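You operate a simulated robot arm through the tools that you are given. There is no shell and no other tool.

You run a simulated two-armed robot. Do the job below in one go: nothing can be reset, and whatever is moved stays where it is left.

TASK
Wrap the roll on the pink card in as many layers as it says.
Fine: roll down on the turntable's pin; one run, no torn film; film head out after. Where these are worked on the way, their far stop is far enough and under half their travel is too little: film head.

Only the result counts: the job must be done as asked and must still hold three seconds after the hand-in. Knocking over, shifting, dropping, spilling or breaking anything else fails it.

THE ROBOT
Two 6-joint arms with fingered hands on one trunk that stands fixed in place. Base frame: the origin is at the foot of the trunk, x ahead of it, y to its left, z up; the work surface is at about z = 0.8. Readings come in m, degrees, newtons and seconds.
The left shoulder is at [0.02, 0.157, 0.829], the right one opposite. With the tool pointing down near the work surface each hand reaches from about 0.34 to 0.84 m from the base axis, measured 20 degrees to its own side. Payload 4.1 kg a hand.
Tool frame (each hand has its own): the origin (TCP) lies between the finger pads and is the grasp point; the fingertips stand 0.033 m ahead of it; z points along the fingers, y is the line along which they close. The gripper opens to 0.112 m; its body begins 0.039 m behind the TCP. The gripper is a hand of 4 fingers: y runs from the thumb to the fingers, the wrist lies at [-0.016, -0.118, -0.2] in the tool frame, and closing takes about 1.5 s.
Orientation is that of the tool frame in the base frame, as a unit quaternion [w, x, y, z]. With the fingers straight down and the wrist toward the robot, the tool's x, y and z point along [0, 1, 0], [1, 0, 0] and [0, 0, -1] of the base frame.

THE INTERFACE
- The arms move only by the tool drive_tool. It takes "left_series", "right_series" or both (then of equal length, played together; a hand with none holds still); each is a list of rows, each a list of 7 numbers: the shift along the tool's x, y, z in m, then the turn, a rotation vector about the tool's x, y, z in degrees, then the finger opening in m, from 0 to 0.112. In form: [[dx, dy, dz, ax, ay, az, grip], ...]. A call has 1 to 20 rows; each row shifts and turns the commanded pose from where the row before left it, along the tool's axes as they then stand. Each row takes 0.2 s and may step no farther than 0.05 m and 8.6 degrees from the row before; otherwise, or with a gripper value out of range, the whole call is refused. Where a pose cannot be reached the arm comes as near as it can. A force on the tool above 60 N (or 10 N above the force at the start of the call, whichever is more), or a blocked arm, ends the call early, and 0.2 s more pass. Each finger travels about 0.072 m/s and halts on what it meets, pressing with about 23 N; the grip force reading is that of the motor and also rises with nothing between the fingers. The clock runs only during rows and for 0.2 s after the last one: add rows that do not move to give the fingers time. It gives the time, the measured TCP pose, the force on the tool (base axes), the opening and the grip force at its end, in the units of the frame above (readings bear some noise), with the torque about the TCP (base axes, N m) and any sound that the robot's microphone picked up.
- Cameras (640 x 400 px; columns grow to the right, rows downward): "scene" is now at [0.0518, -0.0383, 1.4712]; the picture's right is [-0.40, -0.91, 0.00], its down [-0.44, 0.20, -0.87] and it looks along [0.80, -0.35, -0.49] (base axes); focal length 313 px, centre (320, 200). "left" rides on the left gripper at [-0.066, -0.089, -0.13] in its tool frame; the picture's right is [-0.79, -0.29, 0.54], its down [0.55, -0.71, 0.44] and it looks along [0.26, 0.64, 0.72] (tool axes); focal length 247 px, centre (320, 200). "right" rides on the right gripper at [0.066, -0.089, -0.13] in its tool frame; the picture's right is [-0.79, 0.29, -0.54], its down [-0.55, -0.71, 0.44] and it looks along [-0.26, 0.64, 0.72] (tool axes); focal length 247 px, centre (320, 200). There is no depth. A picture from a camera that has moved, and an enlarged one, comes with that camera's place and axes in the base frame and with its lens.
- get_image(camera): a new picture of that camera. It takes no simulated time.
- hand_shape(shape, hand): the hand has 4 fingers and takes this shape, open, in about a second: jaw (thumb against the fingers, like two jaws); tri (thumb and two fingers); tip (a fingertip pinch); poke (one finger out to press); point (the index stretched); flat (the hand flat); cup (the hand cupped); fist (a fist). The gripper value then closes the fingers along that shape, each until it touches; the sizes above hold for jaw. It gives what a move gives, with no picture.
- turn_head(pan, tilt): turns the head with the scene camera to pan (to the left, within 86 degrees either way) and tilt (down, from -29 to 69), counted from straight ahead of the robot. It gives what a move gives.
- enlarge(camera, box): a new picture of the part [left, top, right, bottom] of that camera's present view, enlarged. It takes no simulated time.
- sign_off(): hands the job in; it is judged then, once.

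Nothing tells you positions but the pictures and the camera data. Unless the task says otherwise, let go and move clear before handing in.

The tools are called after "Emit:" by a JSON object that holds its "api" and its "payload". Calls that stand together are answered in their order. drive_tool: Moves the arms, as the interface text tells. Its arguments: {"type":"object","properties":{"left_series":{"type":"array","items":{"type":"array","items":{"type":"number"}}},"right_series":{"type":"array","items":{"type":"array","items":{"type":"number"}}}},"required":[]} The other tools are called the same way: hand_shape (shape, hand) gives the hand a shape; turn_head (pan, tilt) turns the head that bears the scene camera; get_image (camera) takes a picture; enlarge (camera, box) takes an enlarged picture of a part of a camera's view; sign_off () hands the job in.

At the start:

```text
time: 0.0
left_ee_pos: [0.3202, -0.0188, 1.2378]
left_ee_rot: [-0.001, 0.844, 0.536, 0.0]
left_force: [0.6, -0.1, -0.6]
left_moment: [0.0, 0.01, -0.02]
left_grip_width: 0.1117
left_gripper_force: 0.0
left_shape: jaw
right_ee_pos: [0.3462, -0.3943, 1.2551]
right_ee_rot: [0.001, 0.845, 0.535, 0.0]
right_force: [-0.8, 0.3, 0.3]
right_moment: [-0.02, 0.0, 0.0]
right_grip_width: 0.1118
right_gripper_force: 0.1
right_shape: jaw
head pan, tilt (commanded): [-23.9, 29.0]
```

scene: 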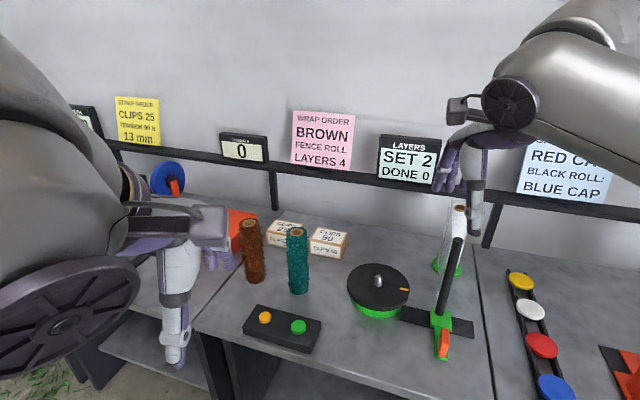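
right: 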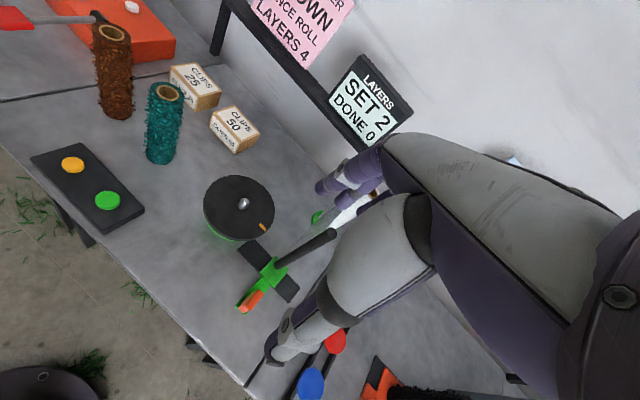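
left: 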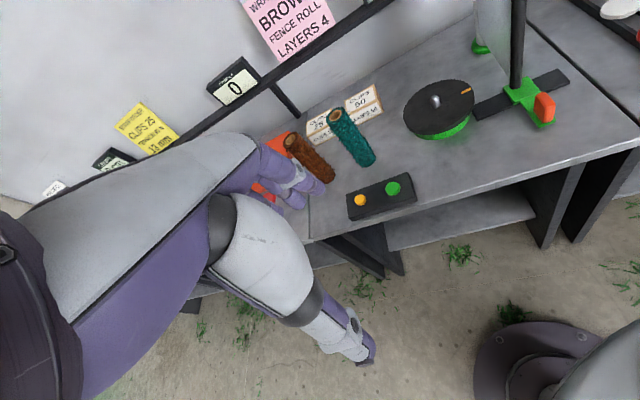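

I see the pink card (brown fence roll, 4 layers), a display saying SET 2 / DONE 0, a turntable with a pin, a film stand with a green/orange head, and a button box. I'll look closer before moving anything.

Emit:
{"api": "enlarge", "payload": {"camera": "scene", "box": [220, 200, 380, 300]}}

Emit:
{"api": "enlarge", "payload": {"camera": "scene", "box": [330, 190, 500, 370]}}

Emit:
{"api": "enlarge", "payload": {"camera": "scene", "box": [220, 280, 340, 355]}}

Emit:
{"api": "enlarge", "payload": {"camera": "scene", "box": [200, 90, 460, 200]}}

Emit:
{"api": "enlarge", "payload": {"camera": "right", "box": [180, 150, 360, 330]}}

Emit:
{"api": "enlarge", "payload": {"camera": "left", "box": [380, 0, 600, 160]}}

```text
4.00 times, centred on (300, 250) of scene
camera zoom: at [0.0518, -0.0383, 1.4712], right [-0.4, -0.91, 0.0], down [-0.44, 0.2, -0.87], along [0.8, -0.35, -0.49], focal length 1253 px, centre (400, 0)
```

zoom: 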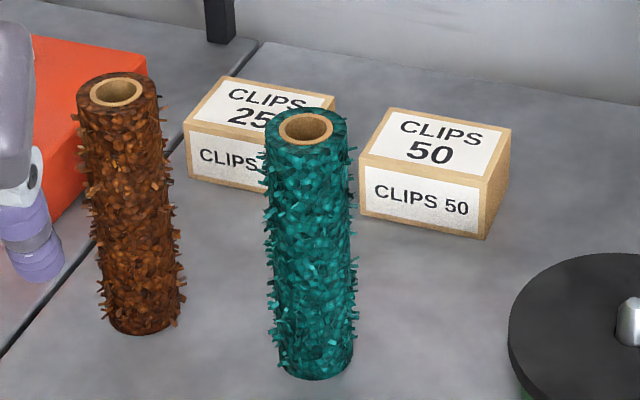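

```text
2.22 times, centred on (415, 280) of scene
camera zoom: at [0.0518, -0.0383, 1.4712], right [-0.4, -0.91, 0.0], down [-0.44, 0.2, -0.87], along [0.8, -0.35, -0.49], focal length 696 px, centre (109, 22)
```

zoom: 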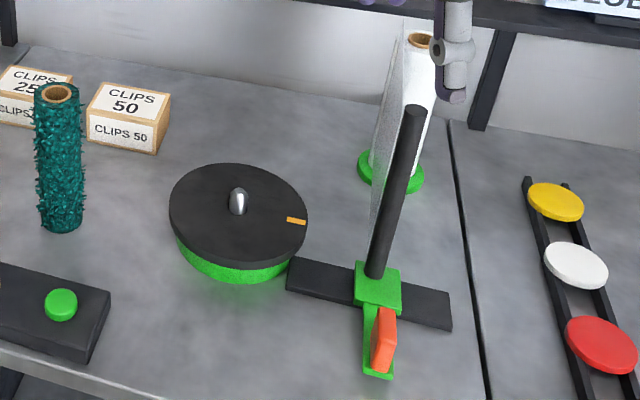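

```text
5.33 times, centred on (280, 318) of scene
camera zoom: at [0.0518, -0.0383, 1.4712], right [-0.4, -0.91, 0.0], down [-0.44, 0.2, -0.87], along [0.8, -0.35, -0.49], focal length 1670 px, centre (533, -427)
```

zoom: 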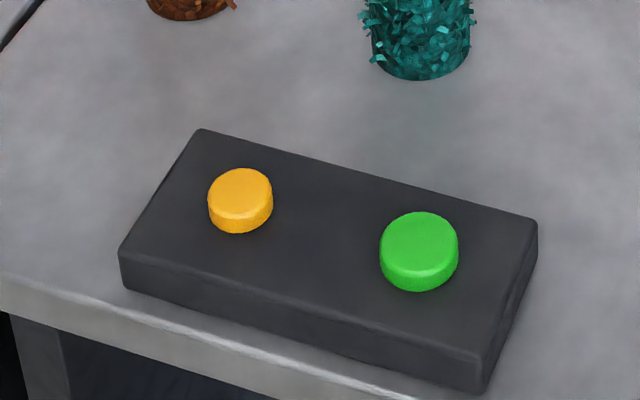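

```text
2.46 times, centred on (330, 145) of scene
camera zoom: at [0.0518, -0.0383, 1.4712], right [-0.4, -0.91, 0.0], down [-0.44, 0.2, -0.87], along [0.8, -0.35, -0.49], focal length 771 px, centre (295, 335)
```

zoom: 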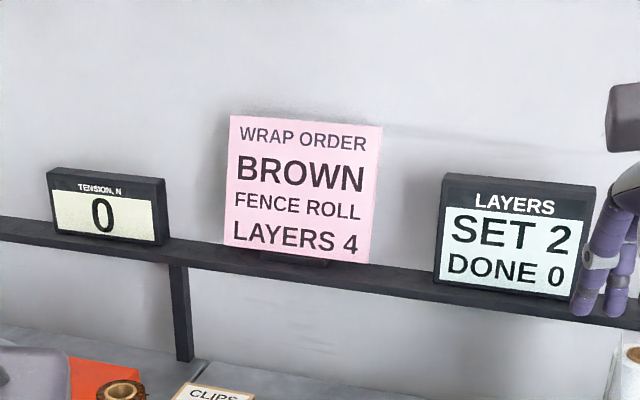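

```text
2.22 times, centred on (270, 240) of right
camera zoom: at [0.2931, -0.2966, 1.3846], right [-0.08, -0.84, 0.54], down [-0.88, -0.2, -0.44], along [0.47, -0.51, -0.72], focal length 549 px, centre (431, 111)
```

zoom: 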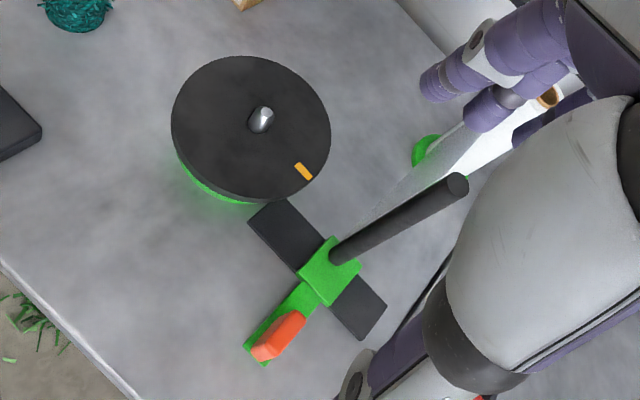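

```text
2.50 times, centred on (490, 80) of left
camera zoom: at [0.2117, -0.0391, 1.3686], right [-0.6, -0.59, -0.54], down [-0.41, 0.8, -0.44], along [0.69, -0.04, -0.72], focal length 617 px, centre (-105, 500)
```

zoom: 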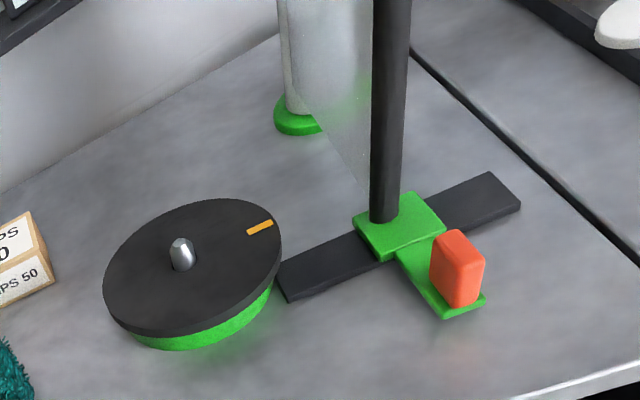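

The brown roll stands at about (0.78, -0.15), the turntable pin at about (0.58, -0.45), and the film head on its rail at about (0.44, -0.54). I'll turn the head to survey everything else before acting.

Emit:
{"api": "turn_head", "payload": {"pan": -45, "tilt": 40}}

Emit:
{"api": "get_image", "payload": {"camera": "scene"}}

```text
time: 0.8
left_ee_pos: [0.3211, -0.0195, 1.2373]
left_ee_rot: [0.0, 0.845, 0.535, 0.0]
left_force: [0.6, -0.1, 0.3]
left_moment: [0.04, 0.0, 0.0]
left_grip_width: 0.1115
left_gripper_force: 0.1
left_shape: jaw
right_ee_pos: [0.3473, -0.3949, 1.2554]
right_ee_rot: [-0.001, 0.845, 0.535, 0.0]
right_force: [1.2, -0.6, -0.3]
right_moment: [0.0, -0.02, 0.0]
right_grip_width: 0.1118
right_gripper_force: 0.0
right_shape: jaw
head pan, tilt (commanded): [-45.0, 40.0]
```

```text
taken
camera scene: at [0.029, -0.0616, 1.4544], right [-0.71, -0.71, 0.0], down [-0.45, 0.45, -0.77], along [0.54, -0.54, -0.64], focal length 313 px, centre (320, 200)
```

scene: 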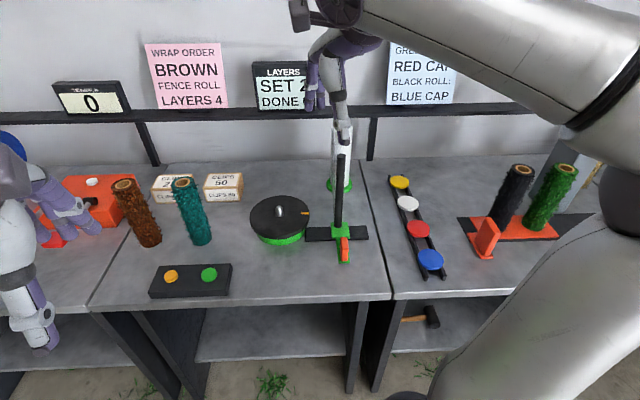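

The right-hand station has caps and black/green rolls (distractors). I'll now check the left side.

Emit:
{"api": "enlarge", "payload": {"camera": "scene", "box": [230, 120, 400, 280]}}

Emit:
{"api": "enlarge", "payload": {"camera": "scene", "box": [80, 150, 280, 310]}}

Emit:
{"api": "turn_head", "payload": {"pan": 10, "tilt": 35}}

Emit:
{"api": "get_image", "payload": {"camera": "scene"}}

```text
2.50 times, centred on (315, 200) of scene
camera zoom: at [0.029, -0.0616, 1.4544], right [-0.71, -0.71, 0.0], down [-0.45, 0.45, -0.77], along [0.54, -0.54, -0.64], focal length 783 px, centre (332, 200)
```

zoom: 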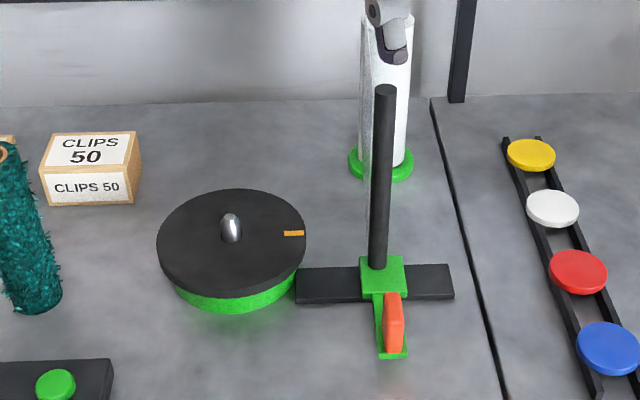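

```text
2.50 times, centred on (180, 230) of scene
camera zoom: at [0.029, -0.0616, 1.4544], right [-0.71, -0.71, 0.0], down [-0.45, 0.45, -0.77], along [0.54, -0.54, -0.64], focal length 783 px, centre (670, 125)
```

zoom: 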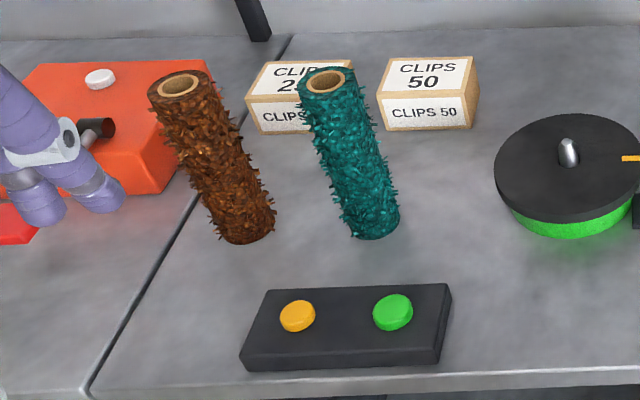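

```text
time: 2.1
left_ee_pos: [0.3198, -0.0175, 1.2366]
left_ee_rot: [0.0, 0.844, 0.536, -0.001]
left_force: [0.5, -0.2, -0.6]
left_moment: [0.02, 0.0, 0.02]
left_grip_width: 0.1114
left_gripper_force: 0.1
left_shape: jaw
right_ee_pos: [0.3469, -0.3943, 1.2545]
right_ee_rot: [0.0, 0.844, 0.536, 0.0]
right_force: [-0.6, 0.7, 0.1]
right_moment: [-0.03, 0.0, 0.0]
right_grip_width: 0.1117
right_gripper_force: 0.0
right_shape: jaw
head pan, tilt (commanded): [10.0, 35.0]
```

```text
taken
camera scene: at [0.0555, 0.0137, 1.4619], right [0.17, -0.98, 0.0], down [-0.56, -0.1, -0.82], along [0.81, 0.14, -0.57], focal length 313 px, centre (320, 200)
```

scene: 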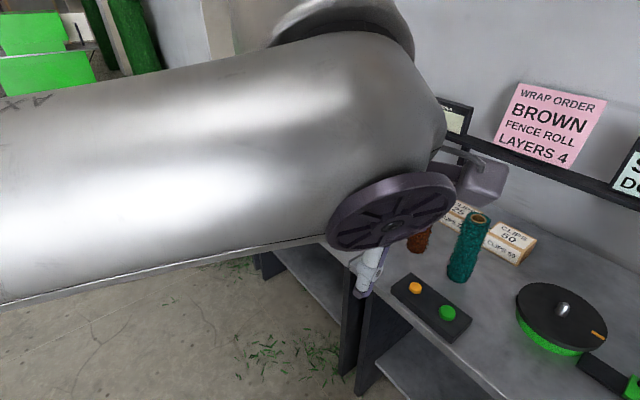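

Only the centre bench matters; the left arm blocks the view and the work area. I'll move the left arm aside to the left and begin turning the right hand so that it can grip the brown roll from the front.

Emit:
{"api": "drive_tool", "payload": {"left_series": [[0.0262, -0.0148, 0, 0, 0, 0, 0.112], [0.0262, -0.0148, 0, 0, 0, 0, 0.112], [0.0262, -0.0148, 0, 0, 0, 0, 0.112], [0.0262, -0.0148, 0, 0, 0, 0, 0.112], [0.0262, -0.0148, 0, 0, 0, 0, 0.112], [0.0262, -0.0148, 0, 0, 0, 0, 0.112], [0.0262, -0.0148, 0, 0, 0, 0, 0.112], [0.0262, -0.0148, 0, 0, 0, 0, 0.112], [0.0262, -0.0148, 0, 0, 0, 0, 0.112]], "right_series": [[0, 0, 0, 0, 0, -7.8, 0.112], [0, 0, 0, 0, 0, -7.8, 0.112], [0, 0, 0, 0, 0, -7.8, 0.112], [0, 0, 0, 0, 0, -7.8, 0.112], [0, 0, 0, 0, 0, -7.8, 0.112], [0, 0, 0, 0, 0, -7.8, 0.112], [0, 0, 0, 0, 0, -7.8, 0.112], [0, 0, 0, 0, 0, -7.8, 0.112], [0, 0, 0, 0, 0, -7.8, 0.112]]}}

Emit:
{"api": "turn_head", "payload": {"pan": -24, "tilt": 29}}

Emit:
{"api": "get_image", "payload": {"camera": "scene"}}

```text
time: 4.1
left_ee_pos: [0.3006, 0.2525, 1.2373]
left_ee_rot: [0.0, 0.844, 0.536, -0.001]
left_force: [0.6, 0.1, 0.0]
left_moment: [0.04, 0.01, 0.04]
left_grip_width: 0.1119
left_gripper_force: 0.0
left_shape: jaw
right_ee_pos: [0.3459, -0.3934, 1.2555]
right_ee_rot: [0.0, 0.382, 0.924, -0.001]
right_force: [0.0, 0.3, -0.9]
right_moment: [0.01, 0.01, 0.03]
right_grip_width: 0.1116
right_gripper_force: 0.0
right_shape: jaw
head pan, tilt (commanded): [10.0, 35.0]
```

```text
time: 5.1
left_ee_pos: [0.3021, 0.2513, 1.2374]
left_ee_rot: [0.0, 0.844, 0.536, 0.0]
left_force: [0.3, 0.2, 0.1]
left_moment: [-0.01, 0.01, -0.03]
left_grip_width: 0.1117
left_gripper_force: 0.1
left_shape: jaw
right_ee_pos: [0.3469, -0.3931, 1.2557]
right_ee_rot: [0.001, 0.383, 0.924, 0.001]
right_force: [0.2, -0.1, -0.3]
right_moment: [0.0, 0.0, -0.01]
right_grip_width: 0.1117
right_gripper_force: 0.0
right_shape: jaw
head pan, tilt (commanded): [-24.0, 29.0]
```

```text
taken
camera scene: at [0.0518, -0.0384, 1.4713], right [-0.41, -0.91, 0.0], down [-0.44, 0.2, -0.87], along [0.8, -0.35, -0.48], focal length 313 px, centre (320, 200)
```

scene: 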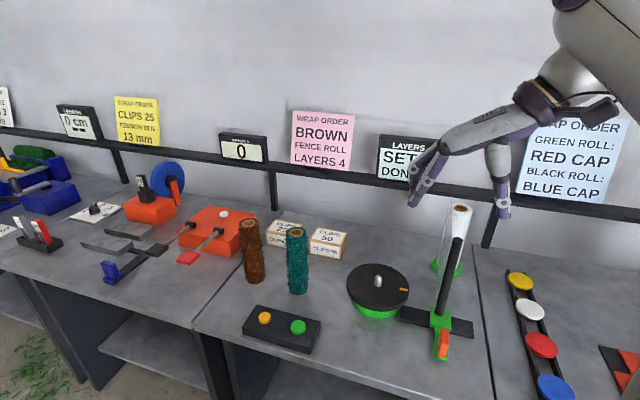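

Left side is clear and the view is good; the right hand now closes along the bench line. Next I tilt the right fingers up to point forward toward the bench.

Emit:
{"api": "drive_tool", "payload": {"right_series": [[0, 0, 0, 0, -8.1, 0, 0.112], [0, 0, 0, 0, -8.1, 0, 0.112], [0, 0, 0, 0, -8.1, 0, 0.112], [0, 0, 0, 0, -8.1, 0, 0.112], [0, 0, 0, 0, -8.1, 0, 0.112], [0, 0, 0, 0, -8.1, 0, 0.112], [0, 0, 0, 0, -8.1, 0, 0.112], [0, 0, 0, 0, -8.3, 0, 0.112]]}}

Emit:
{"api": "get_image", "payload": {"camera": "scene"}}

Emit:
{"api": "get_image", "payload": {"camera": "right"}}

```text
time: 6.9
left_ee_pos: [0.3023, 0.2504, 1.238]
left_ee_rot: [0.0, 0.844, 0.536, 0.0]
left_force: [1.1, -1.4, -0.4]
left_moment: [0.01, 0.0, 0.01]
left_grip_width: 0.1116
left_gripper_force: 0.1
left_shape: jaw
right_ee_pos: [0.3457, -0.394, 1.2546]
right_ee_rot: [0.497, 0.322, 0.779, -0.206]
right_force: [0.3, 0.4, 0.4]
right_moment: [0.01, 0.01, 0.0]
right_grip_width: 0.1118
right_gripper_force: 0.1
right_shape: jaw
head pan, tilt (commanded): [-24.0, 29.0]
```

```text
taken
camera scene: at [0.0519, -0.0386, 1.4713], right [-0.41, -0.91, 0.0], down [-0.44, 0.2, -0.87], along [0.8, -0.36, -0.48], focal length 313 px, centre (320, 200)
```

scene: 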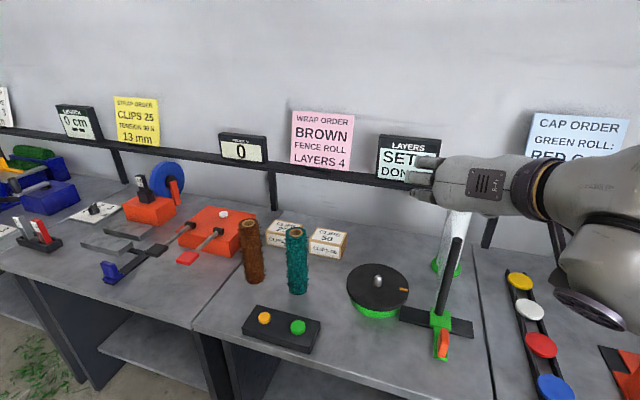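

```text
taken
camera right: at [0.1794, -0.3546, 1.2494], right [0.09, 0.31, 0.95], down [-0.06, -0.95, 0.32], along [0.99, -0.08, -0.07], focal length 247 px, centre (320, 200)
```

right: 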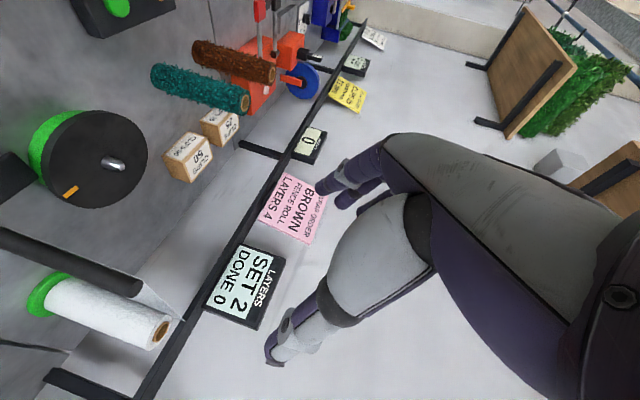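

The right hand now points forward along the bench depth. I'll carry it over to a staging point in front of the brown roll, still high.

Emit:
{"api": "drive_tool", "payload": {"right_series": [[0.0129, 0.04, 0.0028, 0, 0, 0, 0.112], [0.0129, 0.04, 0.0028, 0, 0, 0, 0.112], [0.0129, 0.04, 0.0028, 0, 0, 0, 0.112], [0.0129, 0.04, 0.0028, 0, 0, 0, 0.112], [0.0129, 0.04, 0.0028, 0, 0, 0, 0.112], [0.0129, 0.04, 0.0028, 0, 0, 0, 0.112], [0.0129, 0.04, 0.0028, 0, 0, 0, 0.112], [0.0129, 0.04, 0.0028, 0, 0, 0, 0.112], [0.0129, 0.04, 0.0028, 0, 0, 0, 0.112], [0.0129, 0.04, 0.0028, 0, 0, 0, 0.112], [0.0129, 0.04, 0.0028, 0, 0, 0, 0.112], [0.0129, 0.04, 0.0028, 0, 0, 0, 0.112], [0, 0, 0, 0, 0, 0, 0.112]]}}

Emit:
{"api": "get_image", "payload": {"camera": "scene"}}

Emit:
{"api": "get_image", "payload": {"camera": "right"}}

Emit:
{"api": "get_image", "payload": {"camera": "left"}}

```text
time: 9.7
left_ee_pos: [0.3023, 0.2515, 1.2376]
left_ee_rot: [0.0, 0.844, 0.537, 0.0]
left_force: [0.0, -0.2, 0.3]
left_moment: [0.01, -0.02, 0.04]
left_grip_width: 0.1115
left_gripper_force: 0.1
left_shape: jaw
right_ee_pos: [0.6613, -0.0285, 1.0996]
right_ee_rot: [0.496, 0.323, 0.779, -0.205]
right_force: [0.9, 0.4, -0.2]
right_moment: [0.02, -0.01, -0.01]
right_grip_width: 0.1118
right_gripper_force: 0.0
right_shape: jaw
head pan, tilt (commanded): [-24.0, 29.0]
```

```text
taken
camera scene: at [0.0517, -0.0386, 1.4713], right [-0.41, -0.91, 0.0], down [-0.44, 0.2, -0.87], along [0.8, -0.36, -0.48], focal length 313 px, centre (320, 200)
```

scene: 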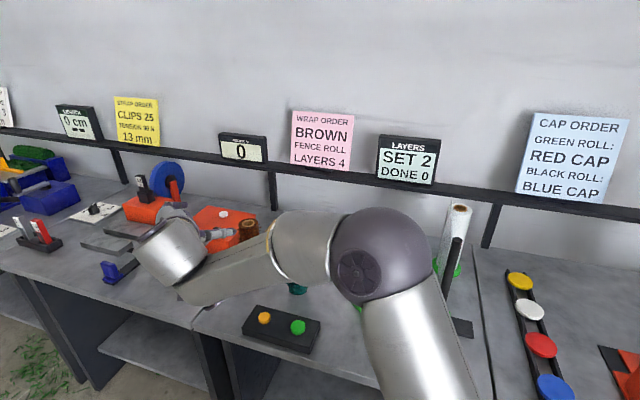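

```text
taken
camera right: at [0.4946, 0.0113, 1.095], right [0.09, 0.31, 0.95], down [-0.06, -0.95, 0.32], along [0.99, -0.08, -0.07], focal length 247 px, centre (320, 200)
```

right: 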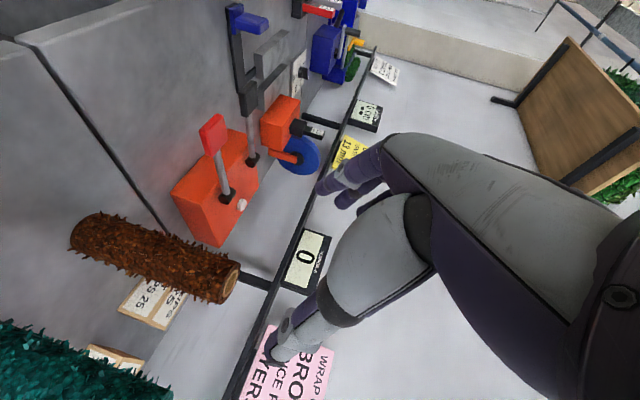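

```text
taken
camera left: at [0.1936, 0.2309, 1.3685], right [-0.6, -0.59, -0.54], down [-0.41, 0.8, -0.44], along [0.69, -0.04, -0.72], focal length 247 px, centre (320, 200)
```

left: 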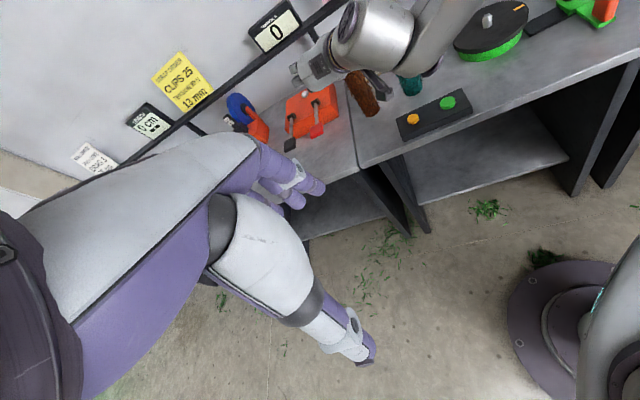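

The staging pose is good and the roll axis checks out at about (0.78, -0.15). I'll lower the hand straight down to grip height, in front of the roll.

Emit:
{"api": "drive_tool", "payload": {"right_series": [[0.0327, 0, 0.0152, 0, 0, 0, 0.112], [0.0327, 0, 0.0152, 0, 0, 0, 0.112], [0.0327, 0, 0.0152, 0, 0, 0, 0.112], [0.0327, 0, 0.0152, 0, 0, 0, 0.112], [0.0327, 0, 0.0152, 0, 0, 0, 0.112], [0, 0, 0, 0, 0, 0, 0.112]]}}

Emit:
{"api": "get_image", "payload": {"camera": "scene"}}

Emit:
{"api": "get_image", "payload": {"camera": "right"}}

Emit:
{"api": "enlarge", "payload": {"camera": "left", "box": [280, 0, 600, 200]}}

```text
time: 11.1
left_ee_pos: [0.3024, 0.2525, 1.2374]
left_ee_rot: [0.0, 0.844, 0.536, 0.0]
left_force: [-0.7, 0.4, -0.6]
left_moment: [0.01, 0.02, 0.01]
left_grip_width: 0.1115
left_gripper_force: 0.0
left_shape: jaw
right_ee_pos: [0.6612, -0.0303, 0.9213]
right_ee_rot: [0.497, 0.323, 0.779, -0.205]
right_force: [-0.5, -0.7, -0.2]
right_moment: [-0.02, -0.03, 0.0]
right_grip_width: 0.1117
right_gripper_force: 0.1
right_shape: jaw
head pan, tilt (commanded): [-24.0, 29.0]
```

```text
taken
camera scene: at [0.0517, -0.0384, 1.4713], right [-0.41, -0.91, 0.0], down [-0.44, 0.2, -0.87], along [0.8, -0.36, -0.48], focal length 313 px, centre (320, 200)
```

scene: 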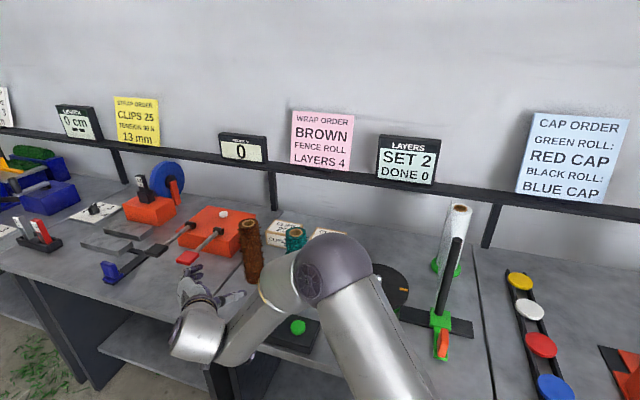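

```text
taken
camera right: at [0.4944, 0.0098, 0.9152], right [0.09, 0.31, 0.95], down [-0.06, -0.95, 0.32], along [0.99, -0.08, -0.07], focal length 247 px, centre (320, 200)
```

right: 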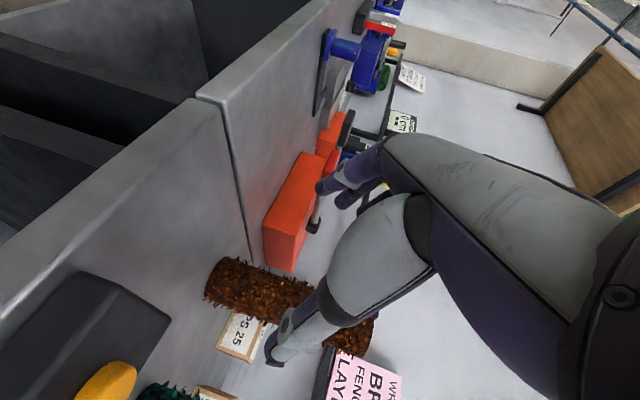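

```text
2.00 times, centred on (440, 100) of left
camera zoom: at [0.1936, 0.2311, 1.3685], right [-0.6, -0.6, -0.54], down [-0.41, 0.8, -0.44], along [0.69, -0.04, -0.72], focal length 494 px, centre (80, 400)
```

zoom: 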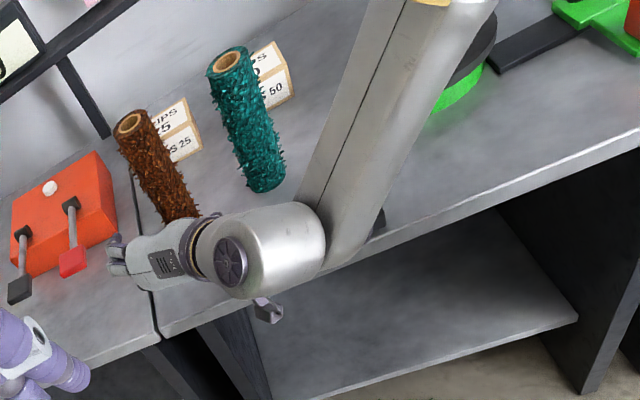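

The hand is at grip height in front of the roll with nothing touched. I'll advance most of the way and check alignment.

Emit:
{"api": "drive_tool", "payload": {"right_series": [[-0.0142, 0, 0.0307, 0, 0, 0, 0.112], [-0.0142, 0, 0.0307, 0, 0, 0, 0.112], [-0.0142, 0, 0.0307, 0, 0, 0, 0.112], [0, 0, 0, 0, 0, 0, 0.112]]}}

Emit:
{"api": "get_image", "payload": {"camera": "scene"}}

Emit:
{"api": "get_image", "payload": {"camera": "right"}}

Emit:
{"api": "enlarge", "payload": {"camera": "left", "box": [280, 0, 600, 200]}}

```text
time: 12.1
left_ee_pos: [0.3017, 0.2517, 1.2371]
left_ee_rot: [0.0, 0.844, 0.536, 0.0]
left_force: [-0.1, 0.4, 0.2]
left_moment: [0.0, -0.01, -0.03]
left_grip_width: 0.1114
left_gripper_force: 0.1
left_shape: jaw
right_ee_pos: [0.7342, -0.1009, 0.9203]
right_ee_rot: [0.496, 0.322, 0.78, -0.205]
right_force: [-0.3, -0.8, -0.3]
right_moment: [0.01, 0.01, -0.03]
right_grip_width: 0.1116
right_gripper_force: 0.1
right_shape: jaw
head pan, tilt (commanded): [-24.0, 29.0]
```

```text
taken
camera scene: at [0.0517, -0.0384, 1.4713], right [-0.41, -0.91, 0.0], down [-0.44, 0.2, -0.87], along [0.8, -0.36, -0.48], focal length 313 px, centre (320, 200)
```

scene: 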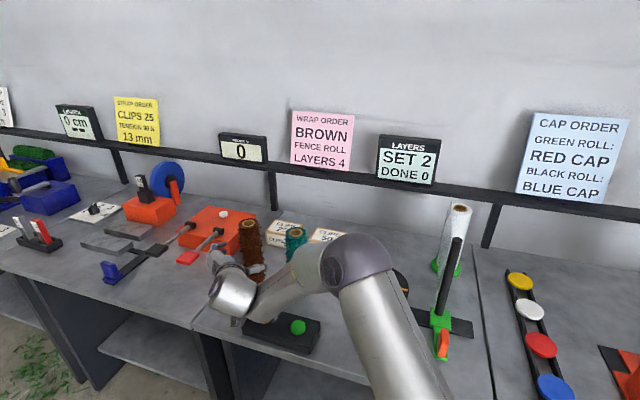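

```text
taken
camera right: at [0.5672, -0.0612, 0.915], right [0.09, 0.31, 0.95], down [-0.06, -0.95, 0.32], along [0.99, -0.08, -0.07], focal length 247 px, centre (320, 200)
```

right: 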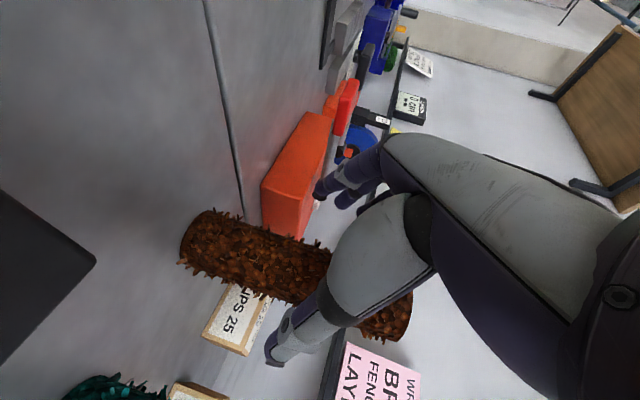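

```text
2.00 times, centred on (440, 100) of left
camera zoom: at [0.1936, 0.2311, 1.3684], right [-0.6, -0.6, -0.54], down [-0.41, 0.8, -0.44], along [0.69, -0.04, -0.72], focal length 494 px, centre (80, 400)
```

zoom: 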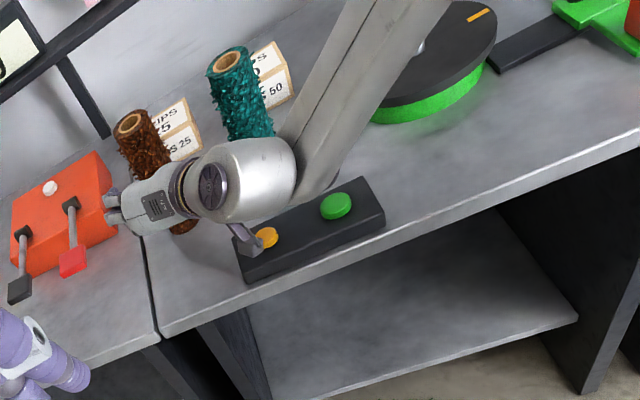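

The roll sits centred between the open fingers. I'll go the last 7 cm, slightly higher so the wrist camera stays clear of the button box, then check.

Emit:
{"api": "drive_tool", "payload": {"right_series": [[-0.0215, -0.0008, 0.029, 0, 0, 0, 0.112], [-0.0215, -0.0008, 0.029, 0, 0, 0, 0.112], [0, 0, 0, 0, 0, 0, 0.112]]}}

Emit:
{"api": "get_image", "payload": {"camera": "scene"}}

Emit:
{"api": "get_image", "payload": {"camera": "right"}}

Emit:
{"api": "enlarge", "payload": {"camera": "left", "box": [280, 0, 600, 200]}}

```text
time: 12.9
left_ee_pos: [0.302, 0.2511, 1.2382]
left_ee_rot: [0.0, 0.844, 0.536, 0.0]
left_force: [-0.3, -0.4, -0.6]
left_moment: [0.03, 0.03, 0.0]
left_grip_width: 0.1118
left_gripper_force: 0.1
left_shape: jaw
right_ee_pos: [0.7821, -0.1512, 0.9332]
right_ee_rot: [0.496, 0.323, 0.779, -0.206]
right_force: [0.6, 0.9, -1.0]
right_moment: [0.01, 0.0, 0.01]
right_grip_width: 0.1116
right_gripper_force: 0.1
right_shape: jaw
head pan, tilt (commanded): [-24.0, 29.0]
```

```text
taken
camera scene: at [0.0518, -0.0384, 1.4713], right [-0.41, -0.91, 0.0], down [-0.44, 0.2, -0.87], along [0.8, -0.36, -0.48], focal length 313 px, centre (320, 200)
```

scene: 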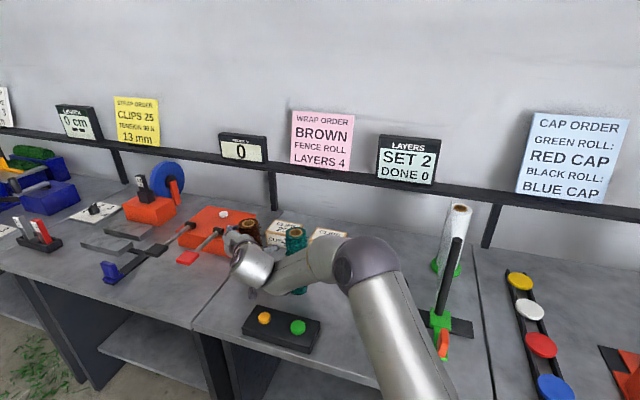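

```text
taken
camera right: at [0.6163, -0.1114, 0.9277], right [0.09, 0.31, 0.95], down [-0.06, -0.95, 0.32], along [0.99, -0.08, -0.07], focal length 247 px, centre (320, 200)
```

right: 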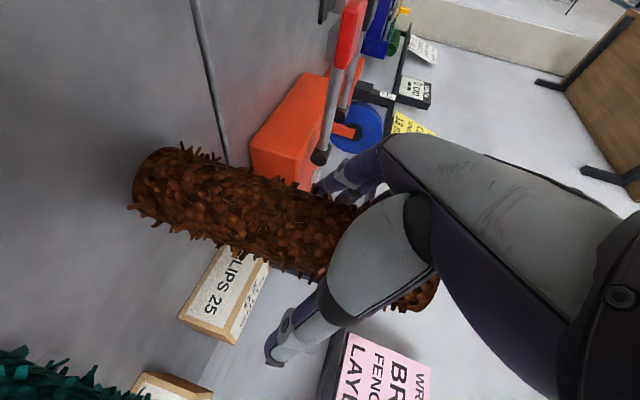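

```text
2.00 times, centred on (440, 100) of left
camera zoom: at [0.1936, 0.2311, 1.3684], right [-0.6, -0.6, -0.54], down [-0.41, 0.8, -0.44], along [0.69, -0.04, -0.72], focal length 494 px, centre (80, 400)
```

zoom: 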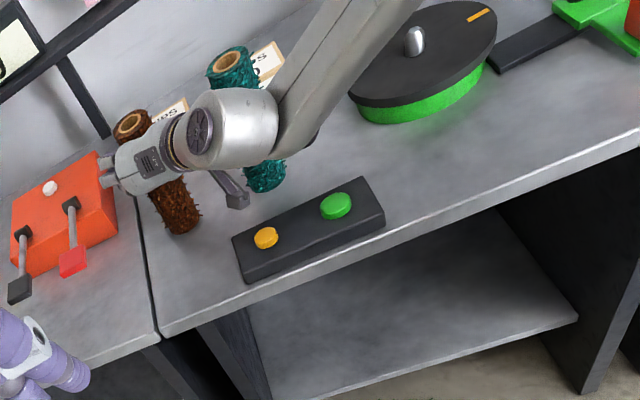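

The roll stands between thumb and fingers. I'll close on it now.

Emit:
{"api": "drive_tool", "payload": {"right_series": [[0, 0, 0, 0, 0, 0, 0.07], [0, 0, 0, 0, 0, 0, 0.05], [0, 0, 0, 0, 0, 0, 0.03], [0, 0, 0, 0, 0, 0, 0.03], [0, 0, 0, 0, 0, 0, 0.03], [0, 0, 0, 0, 0, 0, 0.03], [0, 0, 0, 0, 0, 0, 0.03], [0, 0, 0, 0, 0, 0, 0.03]]}}

Emit:
{"api": "get_image", "payload": {"camera": "right"}}

Emit:
{"api": "get_image", "payload": {"camera": "scene"}}

```text
time: 14.7
left_ee_pos: [0.3018, 0.2508, 1.2364]
left_ee_rot: [0.0, 0.844, 0.536, 0.0]
left_force: [0.0, 0.3, 1.1]
left_moment: [0.02, 0.0, 0.03]
left_grip_width: 0.1118
left_gripper_force: 0.0
left_shape: jaw
right_ee_pos: [0.7826, -0.1505, 0.9335]
right_ee_rot: [0.497, 0.322, 0.779, -0.206]
right_force: [0.7, -1.0, 0.5]
right_moment: [0.0, 0.01, 0.0]
right_grip_width: 0.0439
right_gripper_force: 23.4
right_shape: jaw
head pan, tilt (commanded): [-24.0, 29.0]
```

```text
taken
camera right: at [0.6161, -0.1113, 0.9277], right [0.09, 0.31, 0.95], down [-0.06, -0.95, 0.32], along [0.99, -0.08, -0.07], focal length 247 px, centre (320, 200)
```

right: 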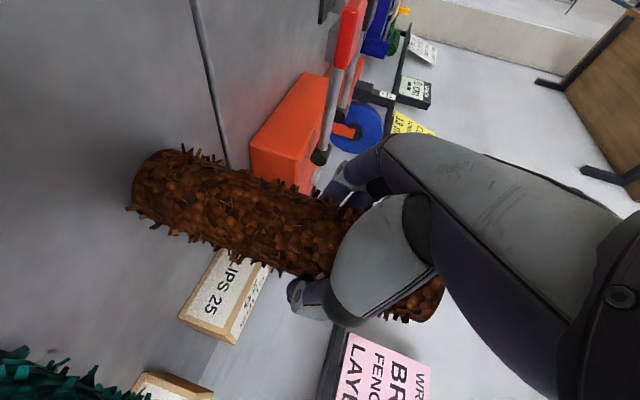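

```text
taken
camera scene: at [0.0518, -0.0384, 1.4713], right [-0.41, -0.91, 0.0], down [-0.44, 0.2, -0.87], along [0.8, -0.36, -0.48], focal length 313 px, centre (320, 200)
```

scene: 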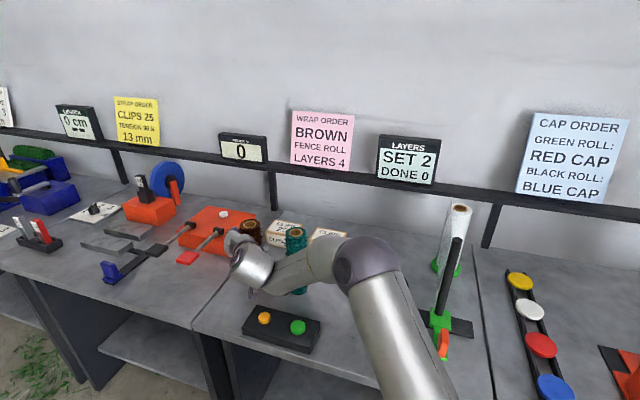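

Firm grip (23 N, 44 mm core). I'll lift straight up slowly and check the roll comes along upright.

Emit:
{"api": "drive_tool", "payload": {"right_series": [[-0.0181, 0, -0.0084, 0, 0, 0, 0.03], [-0.0181, 0, -0.0084, 0, 0, 0, 0.03], [-0.0181, 0, -0.0084, 0, 0, 0, 0.03], [-0.0181, 0, -0.0084, 0, 0, 0, 0.03], [-0.0181, 0, -0.0084, 0, 0, 0, 0.03], [-0.0181, 0, -0.0084, 0, 0, 0, 0.03], [-0.0181, 0, -0.0084, 0, 0, 0, 0.03], [0, 0, 0, 0, 0, 0, 0.03]]}}

Emit:
{"api": "get_image", "payload": {"camera": "right"}}

Emit:
{"api": "get_image", "payload": {"camera": "scene"}}

Emit:
{"api": "enlarge", "payload": {"camera": "left", "box": [280, 0, 600, 200]}}

```text
time: 16.5
left_ee_pos: [0.3038, 0.2517, 1.2374]
left_ee_rot: [0.0, 0.844, 0.536, -0.001]
left_force: [-0.7, 0.0, 0.0]
left_moment: [-0.03, 0.0, 0.02]
left_grip_width: 0.1118
left_gripper_force: 0.1
left_shape: jaw
right_ee_pos: [0.7819, -0.1526, 1.074]
right_ee_rot: [0.496, 0.322, 0.78, -0.205]
right_force: [-0.5, 0.1, -2.2]
right_moment: [0.02, -0.01, -0.01]
right_grip_width: 0.0439
right_gripper_force: 22.5
right_shape: jaw
head pan, tilt (commanded): [-24.0, 29.0]
```

```text
taken
camera right: at [0.6158, -0.1133, 1.0685], right [0.09, 0.31, 0.95], down [-0.06, -0.95, 0.32], along [0.99, -0.08, -0.07], focal length 247 px, centre (320, 200)
```

right: 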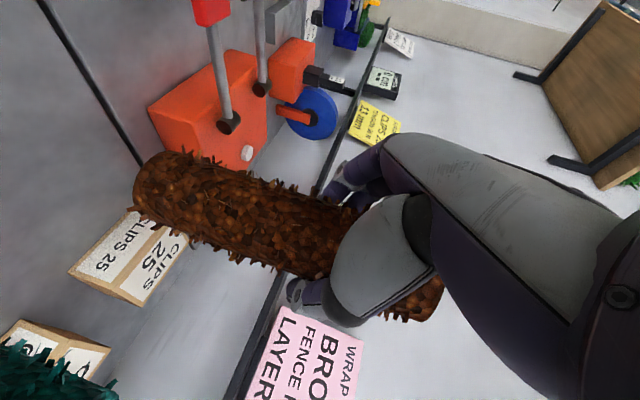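

```text
taken
camera scene: at [0.0519, -0.0385, 1.4713], right [-0.41, -0.91, 0.0], down [-0.44, 0.2, -0.87], along [0.8, -0.36, -0.48], focal length 313 px, centre (320, 200)
```

scene: 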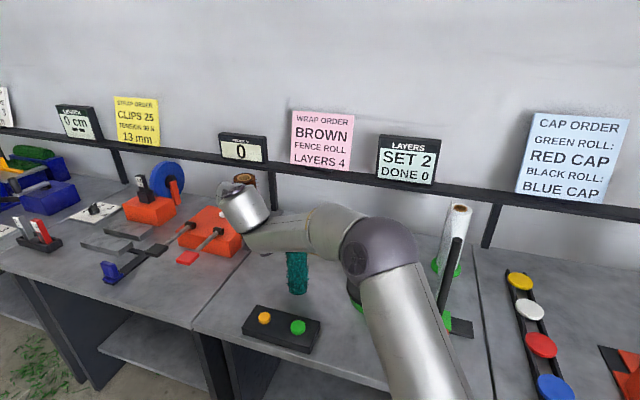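

```text
2.00 times, centred on (440, 100) of left
camera zoom: at [0.1937, 0.231, 1.3684], right [-0.6, -0.6, -0.54], down [-0.41, 0.8, -0.44], along [0.69, -0.04, -0.72], focal length 494 px, centre (80, 400)
```

zoom: 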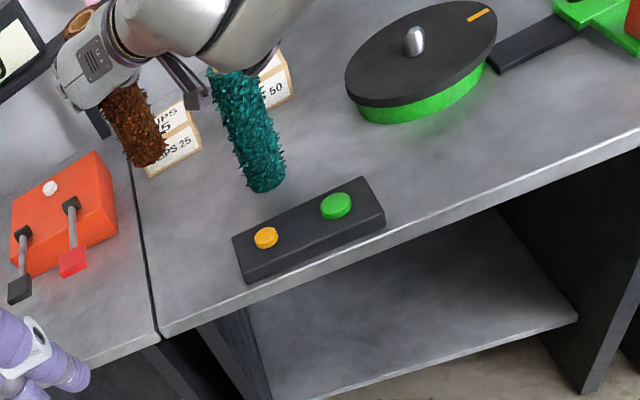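

The roll lifted cleanly with no slip. I'll back off toward the robot, then carry it past the front of the teal roll to in front of the turntable.

Emit:
{"api": "drive_tool", "payload": {"right_series": [[0.0055, 0, -0.0261, 0, 0, 0, 0.03], [0.0055, 0, -0.0261, 0, 0, 0, 0.03], [0.0055, 0, -0.0261, 0, 0, 0, 0.03], [0.0055, 0, -0.0261, 0, 0, 0, 0.03], [0.0056, 0, -0.0262, 0, 0, 0, 0.03], [0, 0, 0, 0, 0, 0, 0.03]]}}

Emit:
{"api": "drive_tool", "payload": {"right_series": [[-0.0029, -0.0295, 0.0064, 0, 0, 0, 0.03], [-0.0029, -0.0295, 0.0064, 0, 0, 0, 0.03], [-0.0029, -0.0295, 0.0064, 0, 0, 0, 0.03], [-0.0029, -0.0295, 0.0064, 0, 0, 0, 0.03], [-0.0029, -0.0295, 0.0064, 0, 0, 0, 0.03], [-0.0029, -0.0295, 0.0064, 0, 0, 0, 0.03], [0, 0, 0, 0, 0, 0, 0.03]]}}

Emit:
{"api": "get_image", "payload": {"camera": "scene"}}

Emit:
{"api": "get_image", "payload": {"camera": "right"}}

Emit:
{"api": "get_image", "payload": {"camera": "left"}}

```text
time: 17.9
left_ee_pos: [0.3019, 0.2531, 1.2382]
left_ee_rot: [0.0, 0.844, 0.536, 0.0]
left_force: [0.3, -0.1, 0.4]
left_moment: [0.0, -0.04, -0.04]
left_grip_width: 0.1115
left_gripper_force: 0.0
left_shape: jaw
right_ee_pos: [0.6889, -0.0597, 1.1044]
right_ee_rot: [0.496, 0.322, 0.78, -0.206]
right_force: [0.4, -0.1, -1.5]
right_moment: [0.04, -0.01, 0.02]
right_grip_width: 0.044
right_gripper_force: 23.2
right_shape: jaw
head pan, tilt (commanded): [-24.0, 29.0]
```

```text
time: 19.5
left_ee_pos: [0.3034, 0.252, 1.2381]
left_ee_rot: [0.0, 0.844, 0.536, 0.0]
left_force: [0.3, 0.0, 0.3]
left_moment: [-0.03, 0.02, -0.02]
left_grip_width: 0.1114
left_gripper_force: 0.1
left_shape: jaw
right_ee_pos: [0.5935, -0.2153, 1.1034]
right_ee_rot: [0.496, 0.323, 0.779, -0.206]
right_force: [0.7, -0.4, -1.7]
right_moment: [0.02, 0.02, -0.02]
right_grip_width: 0.0439
right_gripper_force: 22.7
right_shape: jaw
head pan, tilt (commanded): [-24.0, 29.0]
```

```text
taken
camera scene: at [0.0519, -0.0384, 1.4713], right [-0.41, -0.91, 0.0], down [-0.44, 0.2, -0.87], along [0.8, -0.36, -0.48], focal length 313 px, centre (320, 200)
```

scene: 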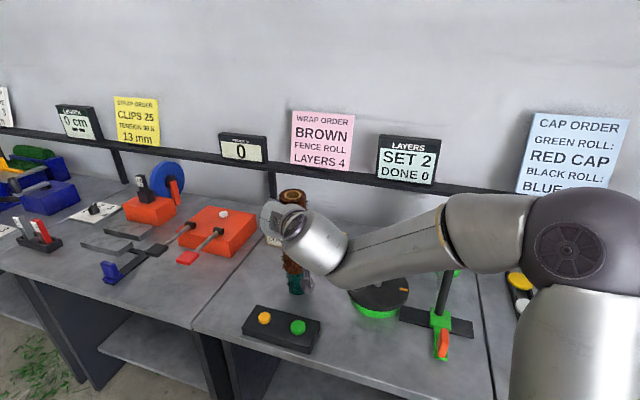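

```text
taken
camera right: at [0.4271, -0.1754, 1.0984], right [0.09, 0.31, 0.95], down [-0.06, -0.95, 0.32], along [0.99, -0.08, -0.07], focal length 247 px, centre (320, 200)
```

right: 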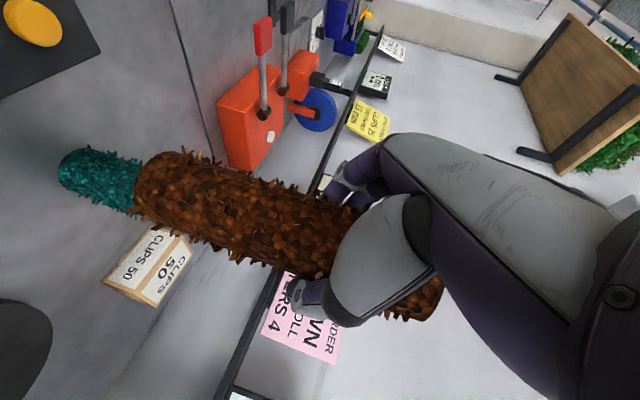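

```text
taken
camera left: at [0.1937, 0.2311, 1.3684], right [-0.6, -0.6, -0.54], down [-0.41, 0.8, -0.44], along [0.69, -0.04, -0.72], focal length 247 px, centre (320, 200)
```

left: 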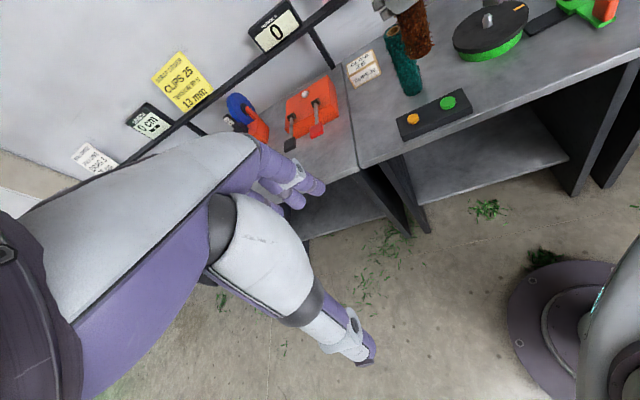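

The roll is moving well past the teal one. I'll continue toward the turntable and stop above the pin, still ~9 cm above it.

Emit:
{"api": "drive_tool", "payload": {"right_series": [[-0.0057, -0.0307, 0.0123, 0, 0, 0, 0.03], [-0.0057, -0.0307, 0.0123, 0, 0, 0, 0.03], [-0.0057, -0.0307, 0.0123, 0, 0, 0, 0.03], [-0.0057, -0.0307, 0.0123, 0, 0, 0, 0.03], [-0.0108, -0.0133, 0.0232, 0, 0, 0, 0.03], [-0.0108, -0.0133, 0.0232, 0, 0, 0, 0.03], [-0.0108, -0.0133, 0.0232, 0, 0, 0, 0.03], [-0.0108, -0.0133, 0.0232, 0, 0, 0, 0.03], [0, 0, 0, 0, 0, 0, 0.03]]}}

Emit:
{"api": "get_image", "payload": {"camera": "scene"}}

Emit:
{"api": "get_image", "payload": {"camera": "right"}}

Emit:
{"api": "get_image", "payload": {"camera": "left"}}

```text
time: 21.5
left_ee_pos: [0.3029, 0.2512, 1.2379]
left_ee_rot: [0.001, 0.844, 0.536, 0.001]
left_force: [-0.4, 0.8, -0.2]
left_moment: [0.01, 0.04, 0.0]
left_grip_width: 0.1116
left_gripper_force: 0.1
left_shape: jaw
right_ee_pos: [0.603, -0.3762, 1.1668]
right_ee_rot: [0.492, 0.325, 0.78, -0.211]
right_force: [0.5, 0.3, -1.1]
right_moment: [-0.01, 0.0, 0.03]
right_grip_width: 0.0439
right_gripper_force: 22.8
right_shape: jaw
right hand out of reach, approached as far as the arm can: row 4, 5, 6, 7, 8
head pan, tilt (commanded): [-24.0, 29.0]
```

```text
taken
camera scene: at [0.0518, -0.0384, 1.4713], right [-0.41, -0.91, 0.0], down [-0.44, 0.2, -0.87], along [0.8, -0.36, -0.48], focal length 313 px, centre (320, 200)
```

scene: 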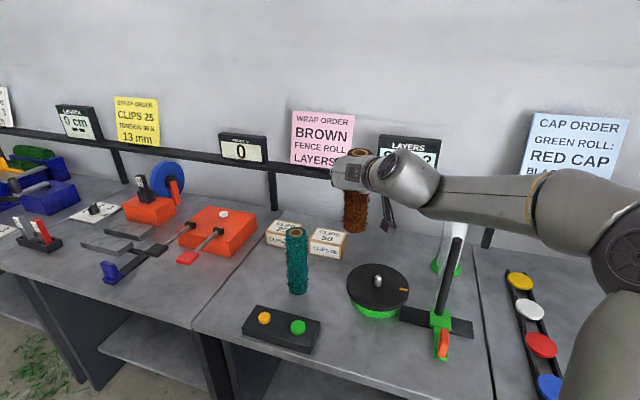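

```text
taken
camera right: at [0.4373, -0.3341, 1.1628], right [0.11, 0.31, 0.94], down [-0.07, -0.94, 0.32], along [0.99, -0.1, -0.08], focal length 247 px, centre (320, 200)
```

right: 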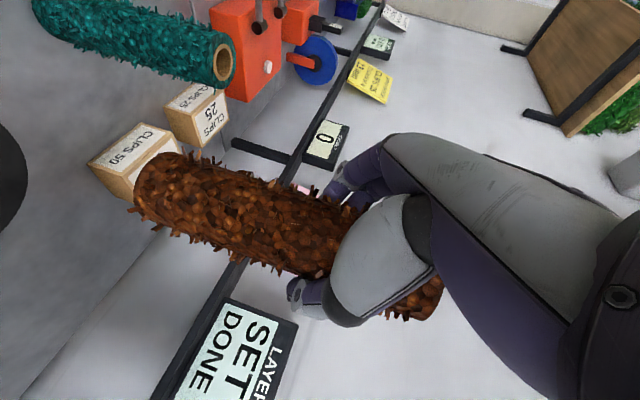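

```text
taken
camera left: at [0.1937, 0.2311, 1.3684], right [-0.6, -0.6, -0.54], down [-0.41, 0.8, -0.44], along [0.69, -0.04, -0.72], focal length 247 px, centre (320, 200)
```

left: 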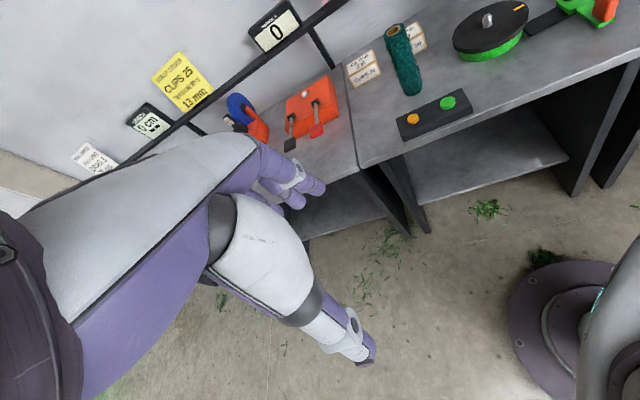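

The arm hit its limit on the way: the hand stopped at (0.60, -0.38, 1.17), still holding the roll safely over free bench. I'll swing the hand's heading to the left about the vertical (keeping the roll upright) to ease the wrist, and see how that changes reach.

Emit:
{"api": "drive_tool", "payload": {"right_series": [[0, 0, 0, 0, 0, 0, 0.03]]}}

```text
time: 21.9
left_ee_pos: [0.3022, 0.2513, 1.2375]
left_ee_rot: [0.0, 0.844, 0.536, 0.0]
left_force: [0.4, 0.2, -0.8]
left_moment: [-0.02, 0.02, -0.01]
left_grip_width: 0.1119
left_gripper_force: 0.1
left_shape: jaw
right_ee_pos: [0.6035, -0.3753, 1.1673]
right_ee_rot: [0.492, 0.326, 0.78, -0.211]
right_force: [0.1, -0.1, -0.8]
right_moment: [0.01, 0.04, 0.01]
right_grip_width: 0.0439
right_gripper_force: 22.8
right_shape: jaw
head pan, tilt (commanded): [-24.0, 29.0]
```

The commanded pose has settled to the reached pose. I'll rotate the heading +16° about the vertical and bring the height back down while moving toward the pin.

Emit:
{"api": "drive_tool", "payload": {"right_series": [[0, 0, 0, -7.26, 0, -3.4, 0.03], [0, 0, 0, -7.26, 0, -3.4, 0.03], [0, 0, 0, 0, 0, 0, 0.03]]}}

Emit:
{"api": "get_image", "payload": {"camera": "scene"}}

```text
time: 22.7
left_ee_pos: [0.3034, 0.2529, 1.2369]
left_ee_rot: [0.0, 0.844, 0.536, 0.001]
left_force: [0.9, -0.5, 0.5]
left_moment: [0.0, 0.02, 0.03]
left_grip_width: 0.1115
left_gripper_force: 0.0
left_shape: jaw
right_ee_pos: [0.6089, -0.3557, 1.183]
right_ee_rot: [0.496, 0.298, 0.791, -0.196]
right_force: [0.5, 0.2, -1.9]
right_moment: [-0.01, 0.0, 0.0]
right_grip_width: 0.0439
right_gripper_force: 23.2
right_shape: jaw
right hand out of reach, approached as far as the arm can: row 1, 2
head pan, tilt (commanded): [-24.0, 29.0]
```

```text
taken
camera scene: at [0.0518, -0.0384, 1.4713], right [-0.41, -0.91, 0.0], down [-0.44, 0.2, -0.87], along [0.8, -0.36, -0.48], focal length 313 px, centre (320, 200)
```

scene: 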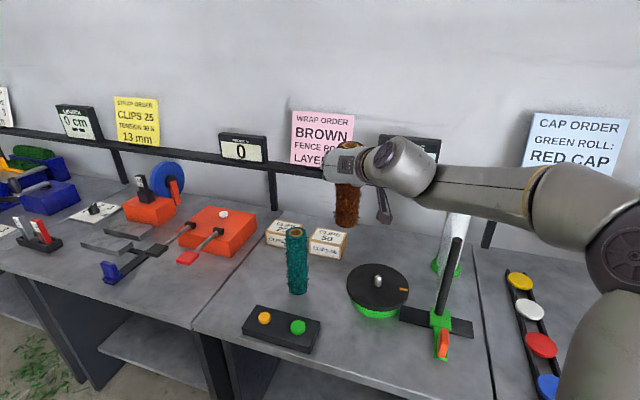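

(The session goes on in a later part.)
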